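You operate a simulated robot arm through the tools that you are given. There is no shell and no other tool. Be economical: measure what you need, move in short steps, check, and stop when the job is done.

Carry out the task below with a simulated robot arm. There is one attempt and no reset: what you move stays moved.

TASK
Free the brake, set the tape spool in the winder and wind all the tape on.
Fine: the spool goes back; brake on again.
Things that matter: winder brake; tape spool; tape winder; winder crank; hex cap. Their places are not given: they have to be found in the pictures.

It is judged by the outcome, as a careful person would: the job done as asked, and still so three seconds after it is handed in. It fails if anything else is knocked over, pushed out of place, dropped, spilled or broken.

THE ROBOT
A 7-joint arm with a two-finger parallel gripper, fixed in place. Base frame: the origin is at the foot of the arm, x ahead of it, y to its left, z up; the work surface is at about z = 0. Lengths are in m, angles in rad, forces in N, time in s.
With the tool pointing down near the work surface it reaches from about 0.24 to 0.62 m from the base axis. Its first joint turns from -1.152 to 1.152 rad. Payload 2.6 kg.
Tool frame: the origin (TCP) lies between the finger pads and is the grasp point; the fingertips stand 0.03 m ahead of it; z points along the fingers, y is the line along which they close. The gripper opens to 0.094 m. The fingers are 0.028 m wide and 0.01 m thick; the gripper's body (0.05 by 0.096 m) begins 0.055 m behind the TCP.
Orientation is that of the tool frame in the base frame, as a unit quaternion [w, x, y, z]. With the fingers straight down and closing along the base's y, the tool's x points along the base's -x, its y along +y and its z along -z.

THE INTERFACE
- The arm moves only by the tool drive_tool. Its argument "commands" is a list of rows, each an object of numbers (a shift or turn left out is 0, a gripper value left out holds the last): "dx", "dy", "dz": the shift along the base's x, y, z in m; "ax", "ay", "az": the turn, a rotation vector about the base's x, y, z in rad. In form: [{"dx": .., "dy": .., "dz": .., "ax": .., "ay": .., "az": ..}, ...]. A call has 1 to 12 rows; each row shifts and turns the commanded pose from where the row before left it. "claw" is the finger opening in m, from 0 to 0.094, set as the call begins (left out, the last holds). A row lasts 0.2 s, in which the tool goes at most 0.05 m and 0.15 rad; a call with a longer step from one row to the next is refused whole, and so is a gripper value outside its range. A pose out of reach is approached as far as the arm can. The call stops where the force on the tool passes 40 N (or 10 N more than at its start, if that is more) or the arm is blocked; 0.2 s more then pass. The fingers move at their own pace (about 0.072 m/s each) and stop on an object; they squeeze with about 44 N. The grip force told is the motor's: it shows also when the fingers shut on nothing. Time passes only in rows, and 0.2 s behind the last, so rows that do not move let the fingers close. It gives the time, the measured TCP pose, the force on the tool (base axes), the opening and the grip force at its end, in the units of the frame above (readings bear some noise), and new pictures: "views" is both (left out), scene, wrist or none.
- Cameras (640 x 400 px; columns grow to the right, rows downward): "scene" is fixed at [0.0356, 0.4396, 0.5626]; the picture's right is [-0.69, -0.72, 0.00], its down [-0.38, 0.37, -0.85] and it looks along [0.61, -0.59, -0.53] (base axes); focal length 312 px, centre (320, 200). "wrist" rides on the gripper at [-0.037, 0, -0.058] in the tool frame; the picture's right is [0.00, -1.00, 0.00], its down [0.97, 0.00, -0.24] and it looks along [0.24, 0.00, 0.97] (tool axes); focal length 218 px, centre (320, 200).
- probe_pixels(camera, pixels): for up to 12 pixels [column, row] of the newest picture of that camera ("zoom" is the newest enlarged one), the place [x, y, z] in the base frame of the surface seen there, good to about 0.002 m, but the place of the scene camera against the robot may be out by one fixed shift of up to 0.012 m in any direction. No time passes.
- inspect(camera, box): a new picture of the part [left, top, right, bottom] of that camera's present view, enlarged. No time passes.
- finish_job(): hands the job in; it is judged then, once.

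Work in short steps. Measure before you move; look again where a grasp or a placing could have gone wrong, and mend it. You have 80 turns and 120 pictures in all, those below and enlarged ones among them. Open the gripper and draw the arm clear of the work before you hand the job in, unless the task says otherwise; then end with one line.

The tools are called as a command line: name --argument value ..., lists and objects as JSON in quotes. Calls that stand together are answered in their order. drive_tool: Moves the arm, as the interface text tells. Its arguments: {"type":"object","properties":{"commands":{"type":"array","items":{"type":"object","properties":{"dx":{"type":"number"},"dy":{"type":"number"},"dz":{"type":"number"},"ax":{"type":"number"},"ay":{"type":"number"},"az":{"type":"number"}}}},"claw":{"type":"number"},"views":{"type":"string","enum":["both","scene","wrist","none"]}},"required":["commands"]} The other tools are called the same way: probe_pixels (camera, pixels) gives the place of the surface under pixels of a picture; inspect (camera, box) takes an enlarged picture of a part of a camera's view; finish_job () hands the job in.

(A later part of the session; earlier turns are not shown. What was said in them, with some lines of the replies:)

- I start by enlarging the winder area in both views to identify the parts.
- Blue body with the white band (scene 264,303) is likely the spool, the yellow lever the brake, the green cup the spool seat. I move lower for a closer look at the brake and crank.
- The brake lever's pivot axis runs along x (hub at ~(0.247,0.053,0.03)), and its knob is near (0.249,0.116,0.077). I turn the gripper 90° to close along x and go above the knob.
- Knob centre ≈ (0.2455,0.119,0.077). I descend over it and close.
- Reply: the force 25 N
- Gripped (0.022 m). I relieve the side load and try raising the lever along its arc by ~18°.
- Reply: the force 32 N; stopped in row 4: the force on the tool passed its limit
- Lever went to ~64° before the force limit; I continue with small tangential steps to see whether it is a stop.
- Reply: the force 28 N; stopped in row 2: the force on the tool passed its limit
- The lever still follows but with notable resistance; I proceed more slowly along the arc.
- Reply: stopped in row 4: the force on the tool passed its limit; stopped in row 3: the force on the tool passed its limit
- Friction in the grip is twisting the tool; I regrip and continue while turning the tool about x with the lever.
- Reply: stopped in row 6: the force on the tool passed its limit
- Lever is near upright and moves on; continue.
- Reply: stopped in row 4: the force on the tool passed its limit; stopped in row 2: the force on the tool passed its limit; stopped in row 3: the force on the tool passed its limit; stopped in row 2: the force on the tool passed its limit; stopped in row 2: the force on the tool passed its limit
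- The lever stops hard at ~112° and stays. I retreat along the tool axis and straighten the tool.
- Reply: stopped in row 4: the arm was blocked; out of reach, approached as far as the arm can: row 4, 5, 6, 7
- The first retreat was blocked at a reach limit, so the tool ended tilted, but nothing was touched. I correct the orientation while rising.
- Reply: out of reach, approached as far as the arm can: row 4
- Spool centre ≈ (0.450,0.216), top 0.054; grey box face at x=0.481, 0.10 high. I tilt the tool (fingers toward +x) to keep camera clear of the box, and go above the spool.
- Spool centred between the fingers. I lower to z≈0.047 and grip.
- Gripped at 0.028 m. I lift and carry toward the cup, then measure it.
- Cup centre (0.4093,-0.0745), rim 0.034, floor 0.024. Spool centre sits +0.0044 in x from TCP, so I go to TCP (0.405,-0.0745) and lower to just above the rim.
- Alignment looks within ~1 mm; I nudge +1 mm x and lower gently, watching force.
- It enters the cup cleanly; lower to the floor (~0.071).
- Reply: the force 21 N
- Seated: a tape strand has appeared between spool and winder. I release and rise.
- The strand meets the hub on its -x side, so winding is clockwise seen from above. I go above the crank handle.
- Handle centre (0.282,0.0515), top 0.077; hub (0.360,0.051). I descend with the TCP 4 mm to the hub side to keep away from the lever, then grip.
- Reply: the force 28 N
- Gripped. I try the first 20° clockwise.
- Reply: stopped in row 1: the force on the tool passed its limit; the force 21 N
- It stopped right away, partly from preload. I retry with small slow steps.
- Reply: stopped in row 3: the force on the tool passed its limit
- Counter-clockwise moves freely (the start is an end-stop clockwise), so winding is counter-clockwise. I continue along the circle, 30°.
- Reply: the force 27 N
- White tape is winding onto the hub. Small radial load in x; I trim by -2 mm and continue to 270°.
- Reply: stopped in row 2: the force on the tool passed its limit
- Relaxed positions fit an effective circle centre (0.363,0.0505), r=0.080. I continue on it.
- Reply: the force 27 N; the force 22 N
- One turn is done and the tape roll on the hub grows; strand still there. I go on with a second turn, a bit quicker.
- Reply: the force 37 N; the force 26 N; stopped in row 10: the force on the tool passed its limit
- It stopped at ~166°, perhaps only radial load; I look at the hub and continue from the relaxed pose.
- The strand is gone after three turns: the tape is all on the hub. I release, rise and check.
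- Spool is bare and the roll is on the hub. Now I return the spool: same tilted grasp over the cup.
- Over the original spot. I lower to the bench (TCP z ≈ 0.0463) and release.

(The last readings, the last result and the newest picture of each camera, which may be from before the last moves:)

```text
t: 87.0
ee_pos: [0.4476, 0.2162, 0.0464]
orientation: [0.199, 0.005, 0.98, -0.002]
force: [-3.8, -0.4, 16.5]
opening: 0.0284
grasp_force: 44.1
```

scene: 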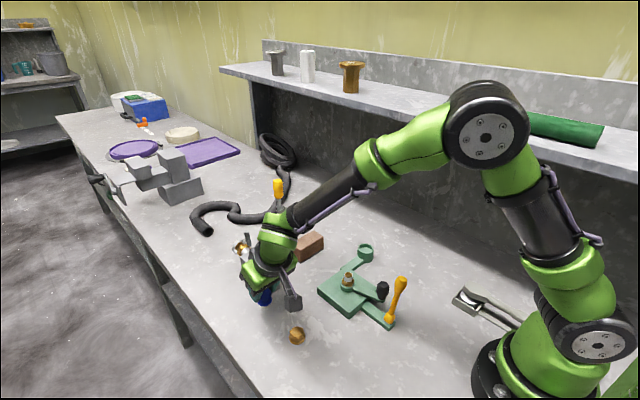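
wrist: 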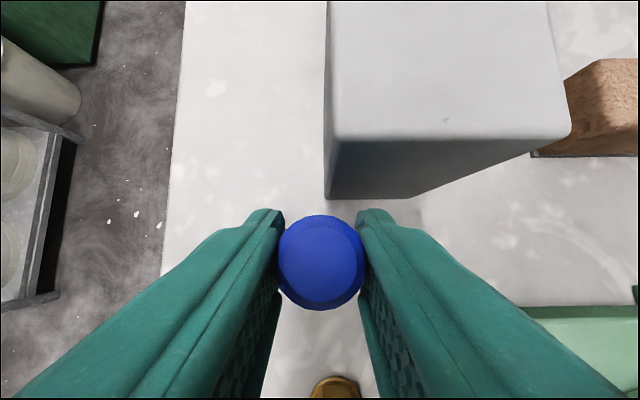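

drive_tool --commands '[{}, {}]' --claw 0.044 --views "none"

drive_tool --commands '[{"dz": 0.02}, {"dz": 0.03}, {"dz": 0.04}, {"dz": 0.04}, {"dx": -0.03, "dy": -0.01, "dz": 0.02, "ay": 0.1}, {"dx": -0.03, "dy": -0.01, "ay": 0.1}, {"dx": -0.03, "dy": -0.01, "ay": 0.1}, {"dx": -0.03, "dy": -0.01, "ay": 0.1}]' --views "both"

```text
t: 87.6
ee_pos: [0.4463, 0.2166, 0.0449]
orientation: [0.195, 0.006, 0.981, -0.003]
force: [0.4, 0.6, -1.3]
opening: 0.0442
grasp_force: 0.0
```

```text
t: 89.4
ee_pos: [0.3264, 0.1756, 0.1939]
orientation: [-0.004, 0.005, 1.0, -0.004]
force: [0.5, 0.2, 0.4]
opening: 0.0439
grasp_force: 0.1
```

scene: 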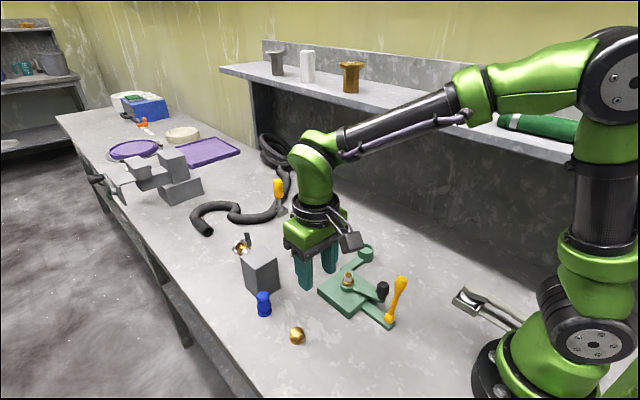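
wrist: 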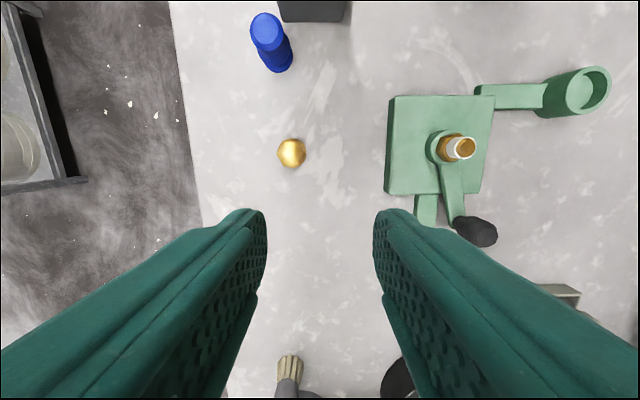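

Spool stands at its old spot (scene 264,303). Now the brake: I turn the gripper 90° again near (0.25,0.10).

drive_tool --commands '[{"az": 0.143, "dx": -0.007, "dy": -0.008}, {"az": 0.143, "dx": -0.007, "dy": -0.008}, {"az": 0.143, "dx": -0.007, "dy": -0.008}, {"az": 0.143, "dx": -0.007, "dy": -0.008}, {"az": 0.143, "dx": -0.007, "dy": -0.008}, {"az": 0.143, "dx": -0.007, "dy": -0.008}, {"az": 0.143, "dx": -0.007, "dy": -0.008}, {"az": 0.143, "dx": -0.007, "dy": -0.008}, {"az": 0.143, "dx": -0.007, "dy": -0.008}, {"az": 0.143, "dx": -0.007, "dy": -0.008}, {"az": 0.141, "dx": -0.007, "dy": -0.004}]' --views "wrist"

```text
t: 91.8
ee_pos: [0.2492, 0.0914, 0.1951]
orientation: [0.003, -0.704, 0.71, -0.004]
force: [0.6, 0.9, 0.5]
opening: 0.0437
grasp_force: 0.0
```

wrist: 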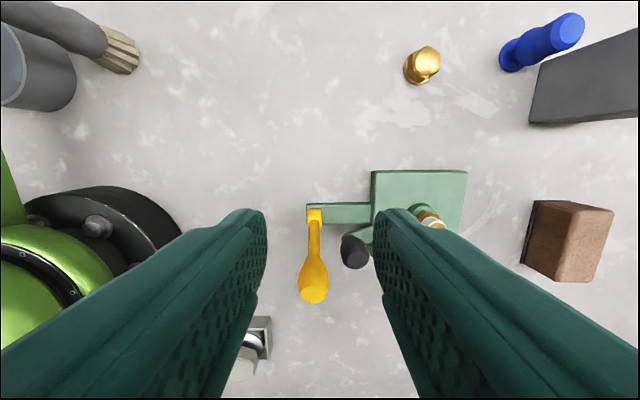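

probe_pixels --camera "wrist" --pixels '[[313, 292], [313, 278], [300, 280], [327, 280], [314, 260], [353, 250], [343, 245]]'

drive_tool --commands '[{"dx": -0.0015, "dy": -0.02}, {"dx": -0.0015, "dy": -0.02}, {"dy": -0.02}]' --views "wrist"

```text
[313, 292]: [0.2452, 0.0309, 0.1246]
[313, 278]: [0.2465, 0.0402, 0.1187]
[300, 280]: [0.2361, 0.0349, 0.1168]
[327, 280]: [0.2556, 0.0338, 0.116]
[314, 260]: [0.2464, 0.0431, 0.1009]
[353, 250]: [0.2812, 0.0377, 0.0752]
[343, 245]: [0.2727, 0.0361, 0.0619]
```

```text
t: 92.6
ee_pos: [0.2471, 0.0313, 0.1947]
orientation: [0.002, -0.704, 0.711, -0.005]
force: [0.9, 0.4, -0.2]
opening: 0.044
grasp_force: 0.1
```

wrist: 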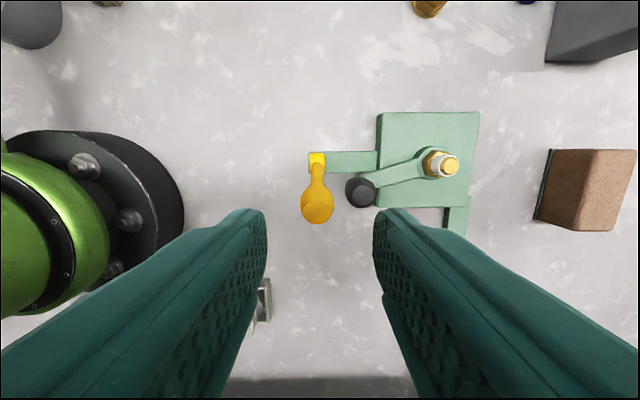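

Lever knob centre ≈ (0.2455,0.032,0.113). I lower over it with fingertips just above the crank knob (0.077), and grip.

drive_tool --commands '[{"dx": -0.001, "dz": -0.035}, {"dx": -0.0005, "dy": 0.0005, "dz": -0.03}, {"dz": -0.014}, {}]' --claw 0.04 --views "wrist"

drive_tool --commands '[{}, {}]' --claw 0.0 --views "none"

```text
t: 93.6
ee_pos: [0.2455, 0.0325, 0.1153]
orientation: [0.0, -0.703, 0.711, -0.005]
force: [0.3, 0.8, 1.2]
opening: 0.0401
grasp_force: 0.1
```

wrist: 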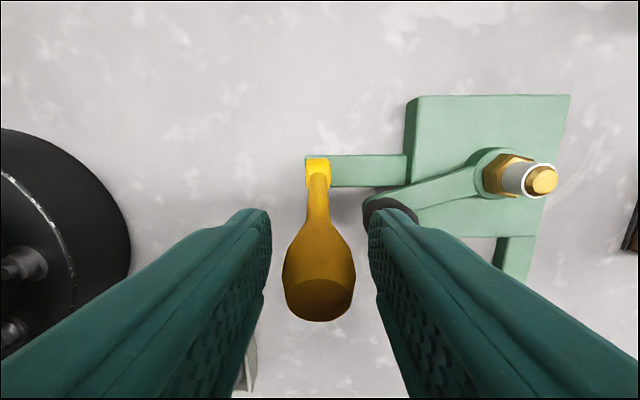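

```text
t: 94.2
ee_pos: [0.2449, 0.0327, 0.116]
orientation: [0.0, -0.704, 0.711, -0.004]
force: [-3.8, -0.6, -1.3]
opening: 0.0219
grasp_force: 44.6
```

Gripped. I swing the lever back toward +y along its arc, turning the tool with it.

drive_tool --commands '[{"dy": 0.0044, "dz": 0.0009, "ax": -0.04}, {"dy": 0.0045, "dz": 0.0006, "ax": -0.04}, {"dy": 0.0045, "dz": 0.0004, "ax": -0.04}, {"dy": 0.0045, "dz": 0.0002, "ax": -0.04}, {"dy": 0.0045, "dz": 0, "ax": -0.04}, {"dy": 0.0045, "dz": -0.0003, "ax": -0.04}, {"dy": 0.0045, "dz": -0.0005, "ax": -0.04}, {"dy": 0.0044, "dz": -0.0007, "ax": -0.04}]' --views "none"

```text
t: 96.0
ee_pos: [0.2457, 0.0677, 0.1167]
orientation: [-0.11, -0.695, 0.701, -0.118]
force: [11.4, -15.5, -20.9]
opening: 0.0222
grasp_force: 45.0
```

drive_tool --commands '[{"dx": -0.001, "dy": 0.003, "dz": -0.0024, "ax": -0.04}, {"dy": 0.0044, "dz": -0.0011, "ax": -0.04}, {"dy": 0.0043, "dz": -0.0014, "ax": -0.04}, {"dy": 0.0042, "dz": -0.0017, "ax": -0.04}, {"dy": 0.004, "dz": -0.0019, "ax": -0.04}, {"dy": 0.0039, "dz": -0.0021, "ax": -0.04}, {"dy": 0.0038, "dz": -0.0023, "ax": -0.04}, {"dy": 0.0037, "dz": -0.0025, "ax": -0.04}]' --views "scene"

```text
t: 97.5
ee_pos: [0.245, 0.0941, 0.1057]
orientation: [-0.198, -0.675, 0.68, -0.208]
force: [-0.7, 0.0, 2.4]
opening: 0.0223
grasp_force: 44.8
stopped in row 7: the force on the tool passed its limit (the readings are from after the stop); the commanded pose is now the measured one
```

scene: 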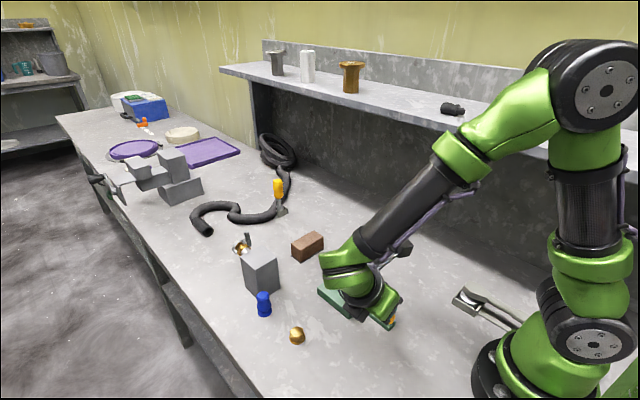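

drive_tool --commands '[{"dy": 0.0037, "dz": -0.0022, "ax": -0.045}, {"dy": 0.0036, "dz": -0.0024, "ax": -0.045}, {"dy": 0.0035, "dz": -0.0026, "ax": -0.045}, {"dy": 0.0034, "dz": -0.0028, "ax": -0.045}, {"dy": 0.0032, "dz": -0.003, "ax": -0.045}]' --views "none"

drive_tool --commands '[{"dy": 0.003, "dz": -0.0031, "ax": -0.045}, {"dy": 0.0029, "dz": -0.0033, "ax": -0.045}, {"dy": 0.0027, "dz": -0.0034, "ax": -0.045}]' --views "scene"

```text
t: 98.8
ee_pos: [0.2454, 0.1119, 0.0927]
orientation: [-0.273, -0.647, 0.654, -0.283]
force: [-2.8, 1.8, 25.1]
opening: 0.0221
grasp_force: 45.3
```

```text
t: 99.5
ee_pos: [0.2452, 0.122, 0.0824]
orientation: [-0.314, -0.63, 0.631, -0.327]
force: [-1.6, 13.1, 25.9]
opening: 0.0226
grasp_force: 44.9
```

scene: 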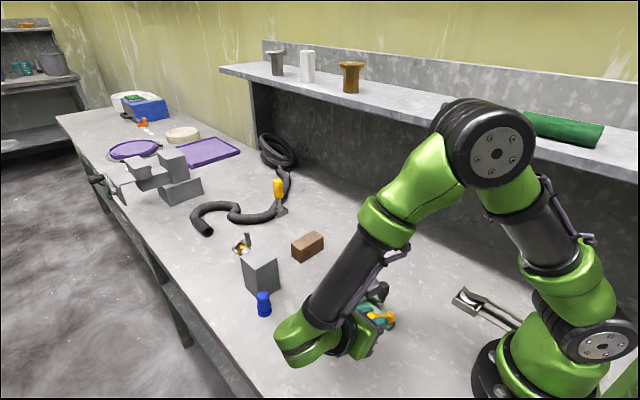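

Near its starting angle (37°); a last small push to confirm it's on the stop.

drive_tool --commands '[{"dy": 0.002, "dz": -0.003}, {"dy": 0.002, "dz": -0.003}, {"dy": 0.002, "dz": -0.003}]' --views "none"

drive_tool --commands '[{"dy": 0.0015, "dz": -0.003}, {"dy": 0.0015, "dz": -0.003}, {"dy": 0.0015, "dz": -0.003}]' --views "none"

drive_tool --commands '[{}, {}]' --claw 0.044 --views "wrist"

```text
t: 100.3
ee_pos: [0.2449, 0.1265, 0.0734]
orientation: [-0.316, -0.629, 0.631, -0.326]
force: [0.5, 3.6, 18.2]
opening: 0.0223
grasp_force: 44.7
```

```text
t: 100.8
ee_pos: [0.245, 0.1269, 0.0718]
orientation: [-0.318, -0.625, 0.633, -0.328]
force: [-0.7, -4.7, 4.7]
opening: 0.0218
grasp_force: 44.6
stopped in row 2: the force on the tool passed its limit (the readings are from after the stop); the commanded pose is now the measured one
```

```text
t: 101.4
ee_pos: [0.2456, 0.1273, 0.0714]
orientation: [-0.317, -0.626, 0.632, -0.328]
force: [-0.7, 0.7, -0.8]
opening: 0.044
grasp_force: 0.0
```

wrist: 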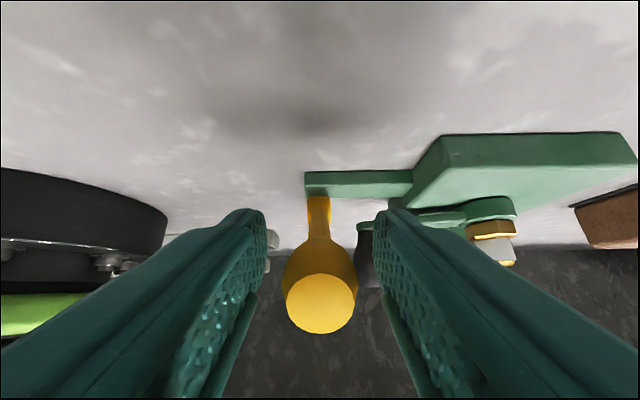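

Lever is firmly at its stop again. I open and rise straight up while straightening the tool.

drive_tool --commands '[{"dz": 0.02}, {"dz": 0.025}, {"dz": 0.025, "ax": 0.133}, {"dz": 0.025, "ax": 0.133}, {"dz": 0.025, "ax": 0.133}, {"dz": 0.02, "ax": 0.133}, {"ax": 0.133, "dx": 0.01}, {"ax": 0.133, "dx": 0.01}, {"ax": 0.133, "dx": 0.01}]' --views "both"

inspect --camera "scene" --box '[230, 220, 430, 345]'

```text
t: 103.4
ee_pos: [0.276, 0.1277, 0.2117]
orientation: [-0.001, -0.701, 0.713, -0.008]
force: [-1.2, 1.0, -0.1]
opening: 0.0441
grasp_force: 0.0
```

scene: 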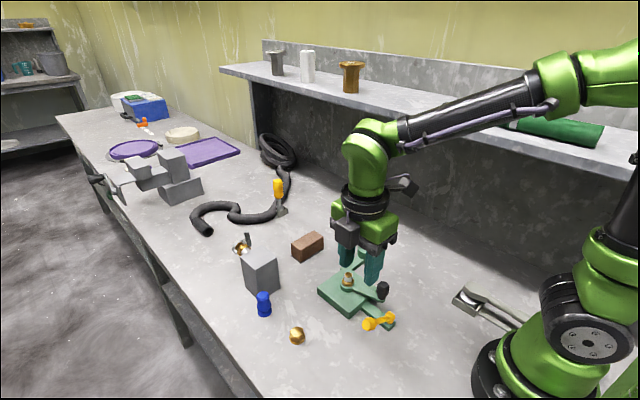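
wrist: 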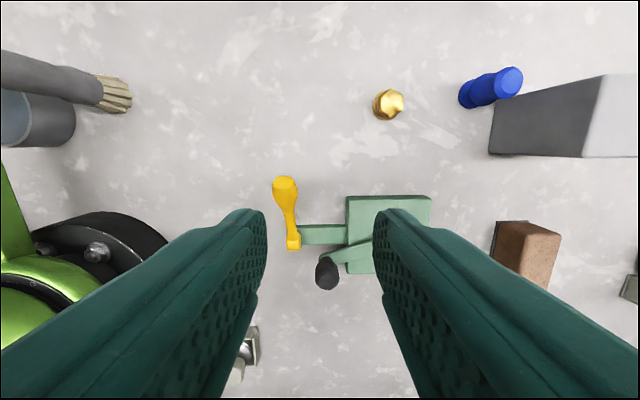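

```text
3.20 times, centred on (330, 282) of scene
```

zoom: 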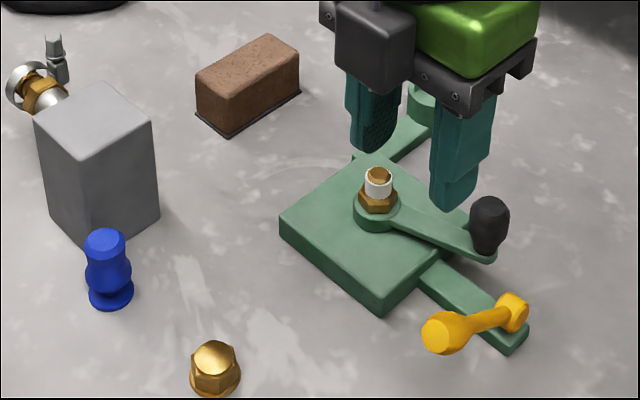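

Everything matches: brake lever back on, spool bare at its old place, tape on the hub, hex cap untouched. I draw the arm higher and hand in.

drive_tool --commands '[{"dz": 0.04, "dx": 0.01}, {"dz": 0.04, "dx": 0.02}, {"dz": 0.04, "dx": 0.02}]' --views "scene"

finish_job

```text
t: 104.2
ee_pos: [0.3258, 0.1273, 0.3301]
orientation: [-0.003, -0.701, 0.713, -0.008]
force: [0.4, 0.5, -0.2]
opening: 0.0439
grasp_force: 0.1
```

scene: 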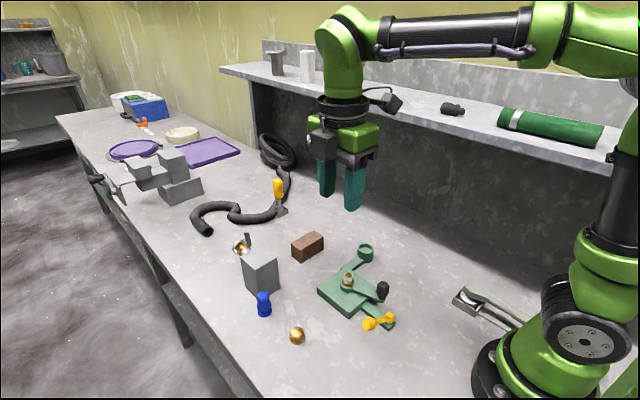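

```text
The job is handed in.
```

The job is handed in: I freed the brake, wound all the tape onto the winder in about three turns, stood the empty spool back in its old place, and put the brake back on.
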